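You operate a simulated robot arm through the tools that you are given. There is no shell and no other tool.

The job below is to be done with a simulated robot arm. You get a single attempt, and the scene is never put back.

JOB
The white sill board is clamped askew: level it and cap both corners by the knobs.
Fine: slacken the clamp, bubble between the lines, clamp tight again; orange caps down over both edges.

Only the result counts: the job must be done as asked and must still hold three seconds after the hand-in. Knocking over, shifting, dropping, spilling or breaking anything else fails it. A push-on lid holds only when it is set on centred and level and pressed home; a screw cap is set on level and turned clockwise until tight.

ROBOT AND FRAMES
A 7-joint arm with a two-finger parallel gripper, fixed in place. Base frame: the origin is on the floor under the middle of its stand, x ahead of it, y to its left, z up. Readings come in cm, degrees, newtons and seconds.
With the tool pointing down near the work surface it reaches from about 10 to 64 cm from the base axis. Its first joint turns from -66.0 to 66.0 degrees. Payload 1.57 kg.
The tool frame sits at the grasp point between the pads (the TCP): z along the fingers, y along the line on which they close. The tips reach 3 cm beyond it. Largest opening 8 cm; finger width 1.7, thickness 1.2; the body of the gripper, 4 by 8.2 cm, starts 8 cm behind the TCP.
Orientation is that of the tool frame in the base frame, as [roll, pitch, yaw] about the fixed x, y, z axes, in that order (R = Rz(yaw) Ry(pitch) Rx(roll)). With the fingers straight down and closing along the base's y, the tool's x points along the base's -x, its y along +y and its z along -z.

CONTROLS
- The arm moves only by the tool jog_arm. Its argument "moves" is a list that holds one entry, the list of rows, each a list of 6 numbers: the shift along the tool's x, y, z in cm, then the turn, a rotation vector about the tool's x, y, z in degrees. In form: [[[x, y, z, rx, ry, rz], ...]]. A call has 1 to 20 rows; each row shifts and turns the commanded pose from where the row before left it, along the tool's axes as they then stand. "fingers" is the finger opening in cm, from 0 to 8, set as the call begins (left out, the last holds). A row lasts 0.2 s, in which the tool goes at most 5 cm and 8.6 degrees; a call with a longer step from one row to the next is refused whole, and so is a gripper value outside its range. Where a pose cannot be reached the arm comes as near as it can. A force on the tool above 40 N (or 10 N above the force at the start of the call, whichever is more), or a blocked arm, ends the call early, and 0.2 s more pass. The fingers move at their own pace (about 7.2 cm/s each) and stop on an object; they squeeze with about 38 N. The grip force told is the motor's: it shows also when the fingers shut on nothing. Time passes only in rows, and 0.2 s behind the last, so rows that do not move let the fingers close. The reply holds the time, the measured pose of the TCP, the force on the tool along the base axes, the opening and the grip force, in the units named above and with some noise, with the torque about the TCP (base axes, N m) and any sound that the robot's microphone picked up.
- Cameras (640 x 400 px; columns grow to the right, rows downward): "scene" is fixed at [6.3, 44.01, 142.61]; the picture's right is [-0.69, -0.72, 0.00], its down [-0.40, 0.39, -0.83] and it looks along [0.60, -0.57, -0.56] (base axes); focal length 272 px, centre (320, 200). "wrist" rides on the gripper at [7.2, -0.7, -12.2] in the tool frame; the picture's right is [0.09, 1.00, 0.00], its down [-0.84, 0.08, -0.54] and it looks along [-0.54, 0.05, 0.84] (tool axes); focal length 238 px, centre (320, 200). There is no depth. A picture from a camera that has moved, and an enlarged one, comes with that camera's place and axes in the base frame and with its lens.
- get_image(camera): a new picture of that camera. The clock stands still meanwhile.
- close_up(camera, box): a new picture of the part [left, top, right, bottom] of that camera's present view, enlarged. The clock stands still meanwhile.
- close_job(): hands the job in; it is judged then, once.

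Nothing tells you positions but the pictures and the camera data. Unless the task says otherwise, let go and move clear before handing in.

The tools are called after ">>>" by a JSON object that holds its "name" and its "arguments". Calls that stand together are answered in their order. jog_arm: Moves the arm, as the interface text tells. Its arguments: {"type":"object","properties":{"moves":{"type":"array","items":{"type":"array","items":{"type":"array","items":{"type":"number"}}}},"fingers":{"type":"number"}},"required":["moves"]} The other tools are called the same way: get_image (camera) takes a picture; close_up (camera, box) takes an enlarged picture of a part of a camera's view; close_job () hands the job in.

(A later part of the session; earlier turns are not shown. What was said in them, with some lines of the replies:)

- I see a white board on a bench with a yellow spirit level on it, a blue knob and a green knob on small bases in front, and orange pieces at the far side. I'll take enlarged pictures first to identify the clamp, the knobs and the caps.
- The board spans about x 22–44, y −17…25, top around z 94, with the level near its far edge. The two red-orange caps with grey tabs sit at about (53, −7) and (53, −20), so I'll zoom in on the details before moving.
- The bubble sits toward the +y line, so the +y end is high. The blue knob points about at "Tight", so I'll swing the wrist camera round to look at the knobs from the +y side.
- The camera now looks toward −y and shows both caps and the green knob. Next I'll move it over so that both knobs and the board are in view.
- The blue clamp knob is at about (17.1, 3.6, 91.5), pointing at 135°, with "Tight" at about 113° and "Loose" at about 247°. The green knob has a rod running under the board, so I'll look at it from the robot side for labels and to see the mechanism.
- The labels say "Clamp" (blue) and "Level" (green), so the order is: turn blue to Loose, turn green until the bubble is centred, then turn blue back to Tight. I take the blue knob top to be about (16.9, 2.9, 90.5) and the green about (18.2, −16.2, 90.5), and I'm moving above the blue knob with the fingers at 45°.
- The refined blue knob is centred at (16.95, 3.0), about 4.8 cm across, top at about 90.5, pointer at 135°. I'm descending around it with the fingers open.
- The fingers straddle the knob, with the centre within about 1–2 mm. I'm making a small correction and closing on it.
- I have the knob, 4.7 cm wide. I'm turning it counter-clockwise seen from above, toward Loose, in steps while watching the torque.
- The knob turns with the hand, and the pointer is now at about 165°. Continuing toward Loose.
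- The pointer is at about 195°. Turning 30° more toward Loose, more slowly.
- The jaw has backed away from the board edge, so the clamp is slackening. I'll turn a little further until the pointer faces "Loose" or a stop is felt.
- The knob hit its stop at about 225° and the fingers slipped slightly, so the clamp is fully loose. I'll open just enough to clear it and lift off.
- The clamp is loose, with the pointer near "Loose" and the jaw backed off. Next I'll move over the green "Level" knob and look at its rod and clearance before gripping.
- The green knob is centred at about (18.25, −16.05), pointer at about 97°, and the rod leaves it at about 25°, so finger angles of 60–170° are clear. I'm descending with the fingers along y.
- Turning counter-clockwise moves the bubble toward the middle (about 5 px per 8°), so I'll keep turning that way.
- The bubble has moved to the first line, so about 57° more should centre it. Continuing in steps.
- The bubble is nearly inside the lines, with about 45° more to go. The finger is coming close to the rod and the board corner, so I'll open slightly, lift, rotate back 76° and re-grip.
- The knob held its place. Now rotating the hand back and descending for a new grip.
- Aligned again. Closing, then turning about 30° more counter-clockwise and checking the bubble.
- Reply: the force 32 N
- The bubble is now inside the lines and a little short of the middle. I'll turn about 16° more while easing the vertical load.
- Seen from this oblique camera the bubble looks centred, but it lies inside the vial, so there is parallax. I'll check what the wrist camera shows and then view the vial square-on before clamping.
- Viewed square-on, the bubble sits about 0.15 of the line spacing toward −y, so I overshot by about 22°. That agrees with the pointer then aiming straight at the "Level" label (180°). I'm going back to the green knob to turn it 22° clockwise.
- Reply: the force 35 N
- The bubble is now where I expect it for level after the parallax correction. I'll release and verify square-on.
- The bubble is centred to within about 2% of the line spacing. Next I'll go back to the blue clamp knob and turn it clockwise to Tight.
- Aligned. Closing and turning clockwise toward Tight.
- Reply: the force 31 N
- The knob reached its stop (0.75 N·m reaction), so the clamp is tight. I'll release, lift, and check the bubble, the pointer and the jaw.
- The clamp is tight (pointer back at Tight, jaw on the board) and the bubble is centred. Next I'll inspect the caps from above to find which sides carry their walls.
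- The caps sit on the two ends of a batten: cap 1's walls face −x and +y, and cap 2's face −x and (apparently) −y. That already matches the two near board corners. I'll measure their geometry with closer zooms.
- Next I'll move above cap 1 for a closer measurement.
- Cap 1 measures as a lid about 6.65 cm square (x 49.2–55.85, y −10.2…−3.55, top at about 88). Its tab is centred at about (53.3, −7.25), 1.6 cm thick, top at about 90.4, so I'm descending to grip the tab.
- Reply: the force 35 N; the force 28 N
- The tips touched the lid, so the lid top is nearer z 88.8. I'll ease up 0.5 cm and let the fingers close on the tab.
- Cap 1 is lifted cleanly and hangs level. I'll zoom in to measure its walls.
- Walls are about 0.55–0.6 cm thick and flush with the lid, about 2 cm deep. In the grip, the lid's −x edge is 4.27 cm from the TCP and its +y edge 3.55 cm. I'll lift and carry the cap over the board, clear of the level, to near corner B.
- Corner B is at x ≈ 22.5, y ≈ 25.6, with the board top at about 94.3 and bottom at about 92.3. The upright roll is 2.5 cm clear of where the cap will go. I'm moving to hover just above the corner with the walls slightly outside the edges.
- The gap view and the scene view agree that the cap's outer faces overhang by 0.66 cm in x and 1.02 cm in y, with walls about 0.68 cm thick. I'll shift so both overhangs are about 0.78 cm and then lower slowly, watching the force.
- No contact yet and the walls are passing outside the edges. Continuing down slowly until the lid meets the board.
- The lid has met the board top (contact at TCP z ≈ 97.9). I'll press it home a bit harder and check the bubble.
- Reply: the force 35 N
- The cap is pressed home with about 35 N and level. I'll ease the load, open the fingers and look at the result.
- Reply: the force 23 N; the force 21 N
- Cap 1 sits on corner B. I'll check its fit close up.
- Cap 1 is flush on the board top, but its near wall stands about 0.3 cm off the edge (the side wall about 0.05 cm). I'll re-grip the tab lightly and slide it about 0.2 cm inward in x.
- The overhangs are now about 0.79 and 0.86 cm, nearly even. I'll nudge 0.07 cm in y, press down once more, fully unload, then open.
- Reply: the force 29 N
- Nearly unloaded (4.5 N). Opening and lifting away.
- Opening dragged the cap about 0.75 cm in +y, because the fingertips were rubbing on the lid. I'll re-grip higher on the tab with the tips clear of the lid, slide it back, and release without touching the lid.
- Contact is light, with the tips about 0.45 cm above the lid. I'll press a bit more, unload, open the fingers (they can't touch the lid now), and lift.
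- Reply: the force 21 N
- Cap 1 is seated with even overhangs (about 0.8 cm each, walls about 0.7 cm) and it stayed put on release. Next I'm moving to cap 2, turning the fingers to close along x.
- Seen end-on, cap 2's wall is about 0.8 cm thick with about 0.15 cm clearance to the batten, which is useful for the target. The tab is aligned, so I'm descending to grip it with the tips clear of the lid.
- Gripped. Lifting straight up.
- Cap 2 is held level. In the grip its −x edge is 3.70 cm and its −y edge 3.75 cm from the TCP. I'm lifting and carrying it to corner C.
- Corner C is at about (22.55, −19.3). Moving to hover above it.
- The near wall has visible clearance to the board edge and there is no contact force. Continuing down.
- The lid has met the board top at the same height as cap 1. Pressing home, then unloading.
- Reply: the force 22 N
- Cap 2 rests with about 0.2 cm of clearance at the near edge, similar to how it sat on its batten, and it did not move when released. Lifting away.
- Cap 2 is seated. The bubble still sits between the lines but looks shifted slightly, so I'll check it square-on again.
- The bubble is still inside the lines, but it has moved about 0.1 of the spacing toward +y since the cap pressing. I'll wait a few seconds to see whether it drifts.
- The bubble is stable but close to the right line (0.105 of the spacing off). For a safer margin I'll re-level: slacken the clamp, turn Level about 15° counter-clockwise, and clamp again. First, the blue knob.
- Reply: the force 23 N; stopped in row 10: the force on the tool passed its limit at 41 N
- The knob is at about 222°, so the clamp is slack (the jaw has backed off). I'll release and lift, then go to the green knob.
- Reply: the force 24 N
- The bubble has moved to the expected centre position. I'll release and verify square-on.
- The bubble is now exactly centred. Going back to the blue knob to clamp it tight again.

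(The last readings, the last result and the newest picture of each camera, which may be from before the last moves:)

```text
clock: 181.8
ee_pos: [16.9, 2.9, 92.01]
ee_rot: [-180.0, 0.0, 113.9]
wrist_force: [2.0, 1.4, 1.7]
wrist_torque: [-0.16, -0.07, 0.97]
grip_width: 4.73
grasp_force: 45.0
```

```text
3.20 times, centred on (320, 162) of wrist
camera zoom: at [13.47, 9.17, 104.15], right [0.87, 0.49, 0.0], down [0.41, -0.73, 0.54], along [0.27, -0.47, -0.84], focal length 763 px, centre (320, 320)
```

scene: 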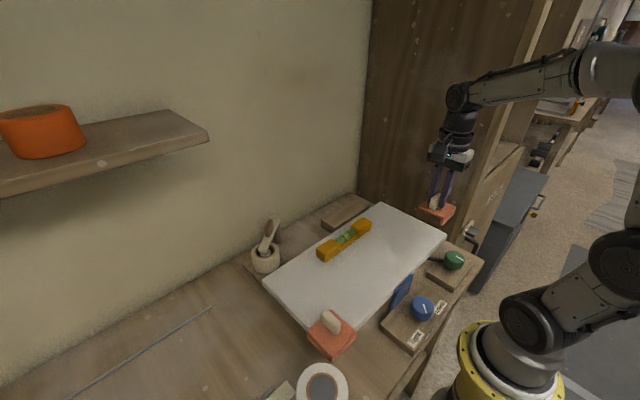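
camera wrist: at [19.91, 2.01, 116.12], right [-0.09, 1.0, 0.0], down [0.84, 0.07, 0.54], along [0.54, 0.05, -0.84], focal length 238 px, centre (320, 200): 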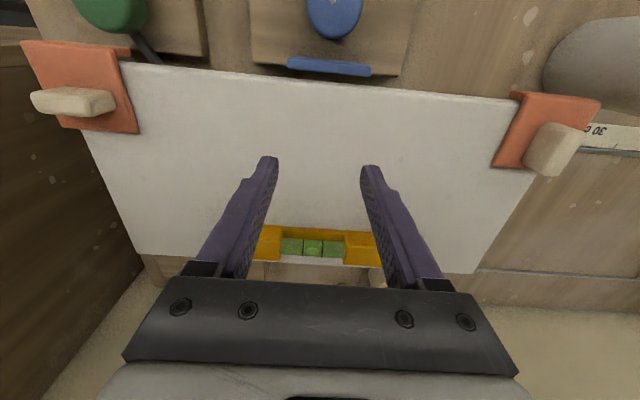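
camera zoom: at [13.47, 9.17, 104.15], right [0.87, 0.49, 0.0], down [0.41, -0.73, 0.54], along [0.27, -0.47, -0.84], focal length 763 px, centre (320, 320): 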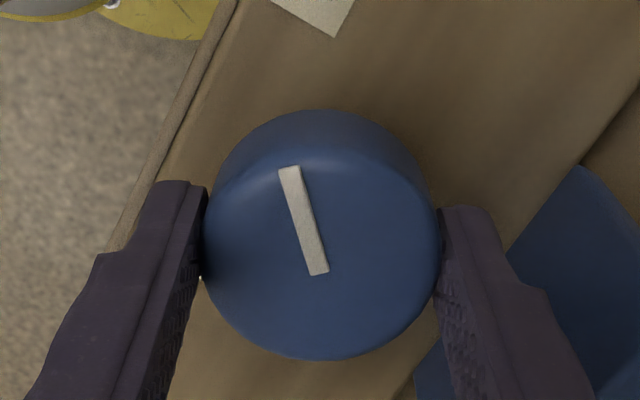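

At the tight stop again (0.97 N·m). A tiny extra turn, then release and lift.

>>> {"name": "jog_arm", "arguments": {"moves": [[[0, 0, 0, 0, 0, 2], [0, 0, 0, 0, 0, 0]]]}}

>>> {"name": "jog_arm", "arguments": {"moves": [[[0, 0, 0, 0, 0, 0], [0, 0, 0, 0, 0, 0], [0, 0, -0.5, 0, 0, 0], [0, 0, -1.5, 0, 0, 0], [0, 0, -3.0, 0, 0, 0], [0, 0, -3.5, 0, 0, 0], [0, 0, -3.5, 0, 0, 0], [0, 0, 0, 0, 0, -8.3], [0, 0, 0, 0, 0, -8.3], [0, 0, 0, 0, 0, -8.3], [0, 0, 0, 0, 0, -8.3], [0, 0, 0, 0, 0, -8.3], [0, 0, 0, 0, 0, -8.3], [0, 0, 0, 0, 0, -8.3], [0, 0, 0, 0, 0, -8.3], [0, 0, 0, 0, 0, 0]]], "fingers": 5.4}}

>>> {"name": "jog_arm", "arguments": {"moves": [[[-2.54, -0.05, 0, 0, 0, 0], [-2.54, -0.05, 0, 0, 0, 0], [-2.54, -0.05, 0, 0, 0, 0], [-2.54, -0.05, 0, 0, 0, 0], [0, 0, 0, 0, 0, 0], [0, 0, 0, 0, 0, 0]]]}}

>>> {"name": "close_up", "arguments": {"camera": "wrist", "box": [270, 220, 342, 265]}}

>>> {"name": "get_image", "arguments": {"camera": "wrist"}}

>>> {"name": "close_up", "arguments": {"camera": "scene", "box": [384, 270, 448, 320]}}

```text
clock: 182.4
ee_pos: [16.95, 2.96, 91.85]
ee_rot: [179.8, -0.1, 111.9]
wrist_force: [0.3, -2.3, 5.6]
wrist_torque: [-0.14, 0.13, 0.89]
grip_width: 4.74
grasp_force: 45.8
```

```text
clock: 185.8
ee_pos: [16.93, 2.94, 103.93]
ee_rot: [179.9, 0.0, 178.5]
wrist_force: [0.5, -0.1, 0.4]
wrist_torque: [-0.01, 0.0, -0.02]
grip_width: 5.4
grasp_force: 0.1
```

```text
clock: 187.2
ee_pos: [27.0, 2.47, 103.9]
ee_rot: [179.8, 0.0, 178.3]
wrist_force: [-0.7, 0.1, -0.7]
wrist_torque: [0.01, 0.03, 0.03]
grip_width: 5.4
grasp_force: 0.1
```

```text
8.89 times, centred on (306, 242) of wrist
camera zoom: at [19.9, 1.96, 116.06], right [-0.06, 1.0, 0.0], down [0.84, 0.05, 0.54], along [0.54, 0.03, -0.84], focal length 2119 px, centre (444, -178)
```

zoom: 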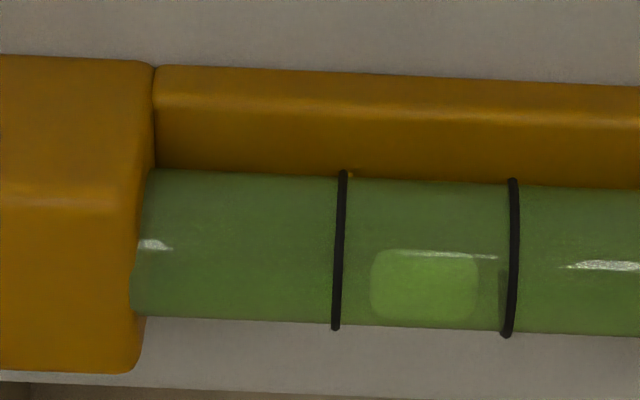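

```text
taken
camera wrist: at [19.9, 1.96, 116.06], right [-0.06, 1.0, 0.0], down [0.84, 0.05, 0.54], along [0.54, 0.03, -0.84], focal length 238 px, centre (320, 200)
```

wrist: 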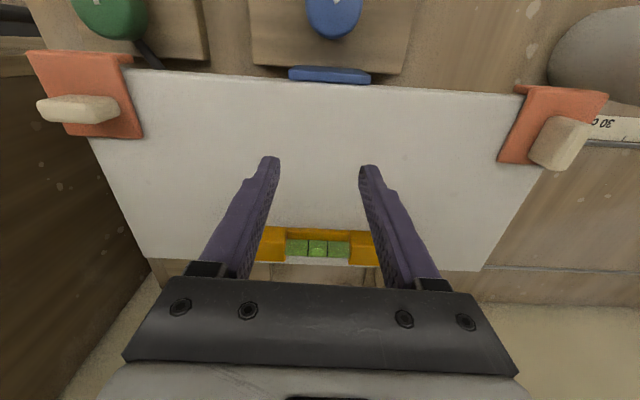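

```text
8.00 times, centred on (416, 295) of scene
camera zoom: at [6.3, 44.01, 142.61], right [-0.69, -0.72, 0.0], down [-0.4, 0.39, -0.83], along [0.6, -0.57, -0.56], focal length 2173 px, centre (-448, -560)
```

zoom: 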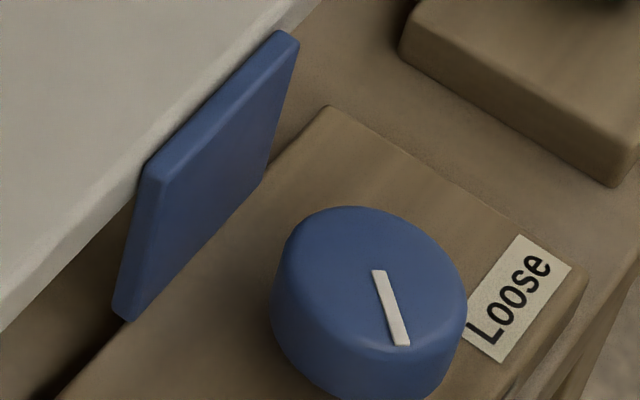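

The bubble is centred and the clamp is tight. A final look at both caps and the whole scene.

>>> {"name": "close_up", "arguments": {"camera": "wrist", "box": [20, 40, 164, 150]}}

>>> {"name": "close_up", "arguments": {"camera": "wrist", "box": [480, 70, 624, 180]}}

>>> {"name": "close_up", "arguments": {"camera": "scene", "box": [300, 310, 372, 364]}}

>>> {"name": "close_up", "arguments": {"camera": "scene", "box": [416, 215, 472, 255]}}

>>> {"name": "get_image", "arguments": {"camera": "scene"}}

```text
3.64 times, centred on (92, 95) of wrist
camera zoom: at [19.9, 1.96, 116.06], right [-0.06, 1.0, 0.0], down [0.84, 0.05, 0.54], along [0.54, 0.03, -0.84], focal length 867 px, centre (1149, 582)
```

zoom: 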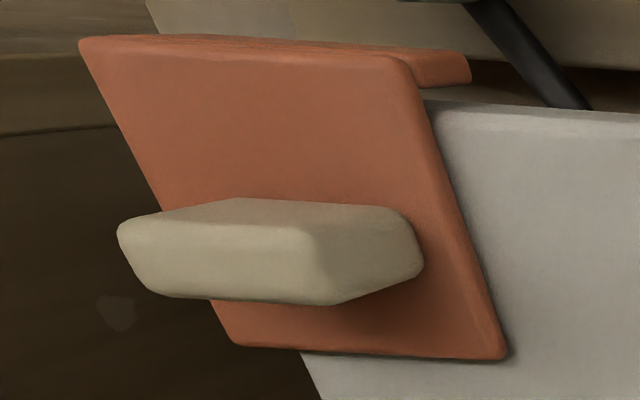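

```text
3.64 times, centred on (552, 125) of wrist
camera zoom: at [19.9, 1.96, 116.06], right [-0.06, 1.0, 0.0], down [0.84, 0.05, 0.54], along [0.54, 0.03, -0.84], focal length 867 px, centre (-524, 473)
```

zoom: 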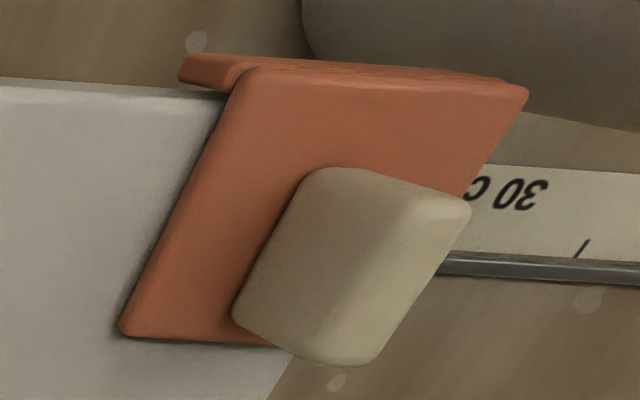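

```text
7.41 times, centred on (336, 337) of scene
camera zoom: at [6.3, 44.01, 142.61], right [-0.69, -0.72, 0.0], down [-0.4, 0.39, -0.83], along [0.6, -0.57, -0.56], focal length 2012 px, centre (202, -815)
```

zoom: 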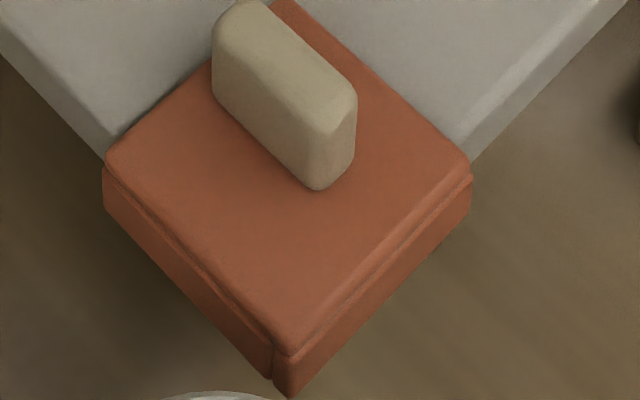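

```text
10.00 times, centred on (444, 235) of scene
camera zoom: at [6.3, 44.01, 142.61], right [-0.69, -0.72, 0.0], down [-0.4, 0.39, -0.83], along [0.6, -0.57, -0.56], focal length 2716 px, centre (-920, -150)
```

zoom: 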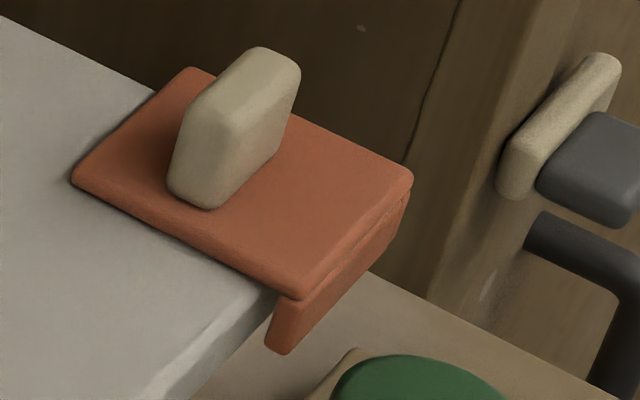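

```text
taken
```

scene: 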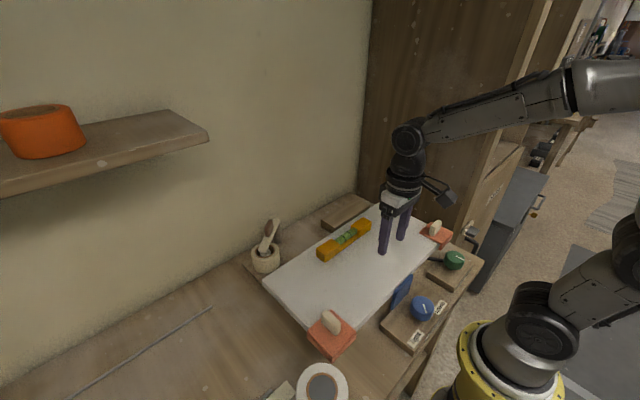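

Both caps sit flush over their corners, the bubble is centred, the clamp is tight, and the rest of the bench is undisturbed. I'm moving the arm clear and handing in.

>>> {"name": "jog_arm", "arguments": {"moves": [[[0, 0, -3, 0, 0, 0], [0, 0, -3.5, 0, 0, 0], [0, 0, -3.5, 0, 0, 0], [0, 0, -3, 0, 0, 0], [0, 0, 0, 0, 0, 0], [0, 0, 0, 0, 0, 0], [0, 0, 0, 0, 0, 0], [0, 0, 0, 0, 0, 0]]]}}

>>> {"name": "close_up", "arguments": {"camera": "scene", "box": [330, 220, 370, 245]}}

>>> {"name": "get_image", "arguments": {"camera": "wrist"}}

```text
clock: 189.0
ee_pos: [27.02, 2.5, 117.04]
ee_rot: [179.9, 0.1, 178.4]
wrist_force: [0.6, -0.2, -0.3]
wrist_torque: [-0.03, 0.0, -0.02]
grip_width: 5.39
grasp_force: 0.1
```

```text
16.00 times, centred on (350, 232) of scene
camera zoom: at [6.3, 44.01, 142.61], right [-0.69, -0.72, 0.0], down [-0.4, 0.39, -0.83], along [0.6, -0.57, -0.56], focal length 4346 px, centre (-160, -320)
```

zoom: 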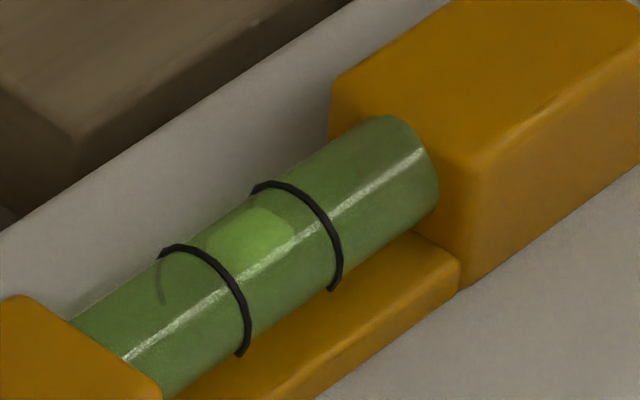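

```text
taken
camera wrist: at [19.78, 1.94, 129.15], right [-0.06, 1.0, 0.0], down [0.84, 0.05, 0.54], along [0.54, 0.03, -0.84], focal length 238 px, centre (320, 200)
```

wrist: 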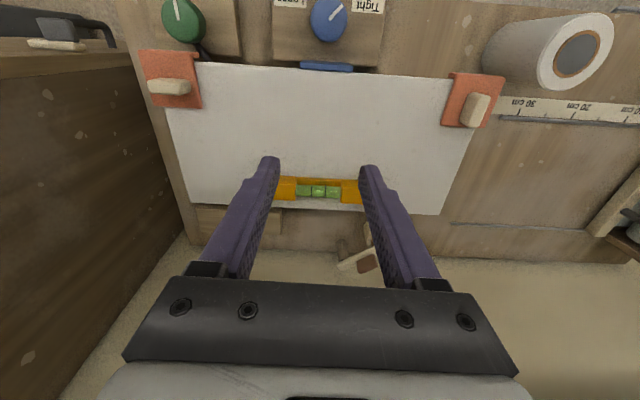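

The arm is clear, both caps sit on their corners, the clamp knob points to Tight and the bubble rests between the lines. Handing in now.

>>> {"name": "close_job", "arguments": {}}

```text
The job is handed in.
```

The sill board is level and clamped tight, and an orange cap sits down over each of the two corners by the knobs. I've handed the job in but haven't seen the verdict.

- **Level:** I slackened the clamp, turned the Level knob until the bubble was centred between the lines, and tightened the clamp to its stop. Pressing the caps on nudged the bubble about a tenth of the line spacing off centre. I slackened, re-centred and re-clamped once more, and it was exactly centred afterwards.
- **+y corner cap:** it is flush on the board top with its walls just outside both edges. The gripper dragged it about 0.75 cm on one release, so I slid it back into place and pressed it again.
- **−y corner cap:** it is flush on the board top, with about 0.2 cm of play at the edges, much like it had on its batten. It did not move when I let go.
- **Seating:** I pressed both caps down firmly, but no click was heard, so I take them to be resting in place rather than snapped on.

I saw nothing else on the bench moved or knocked over, and the arm is clear.
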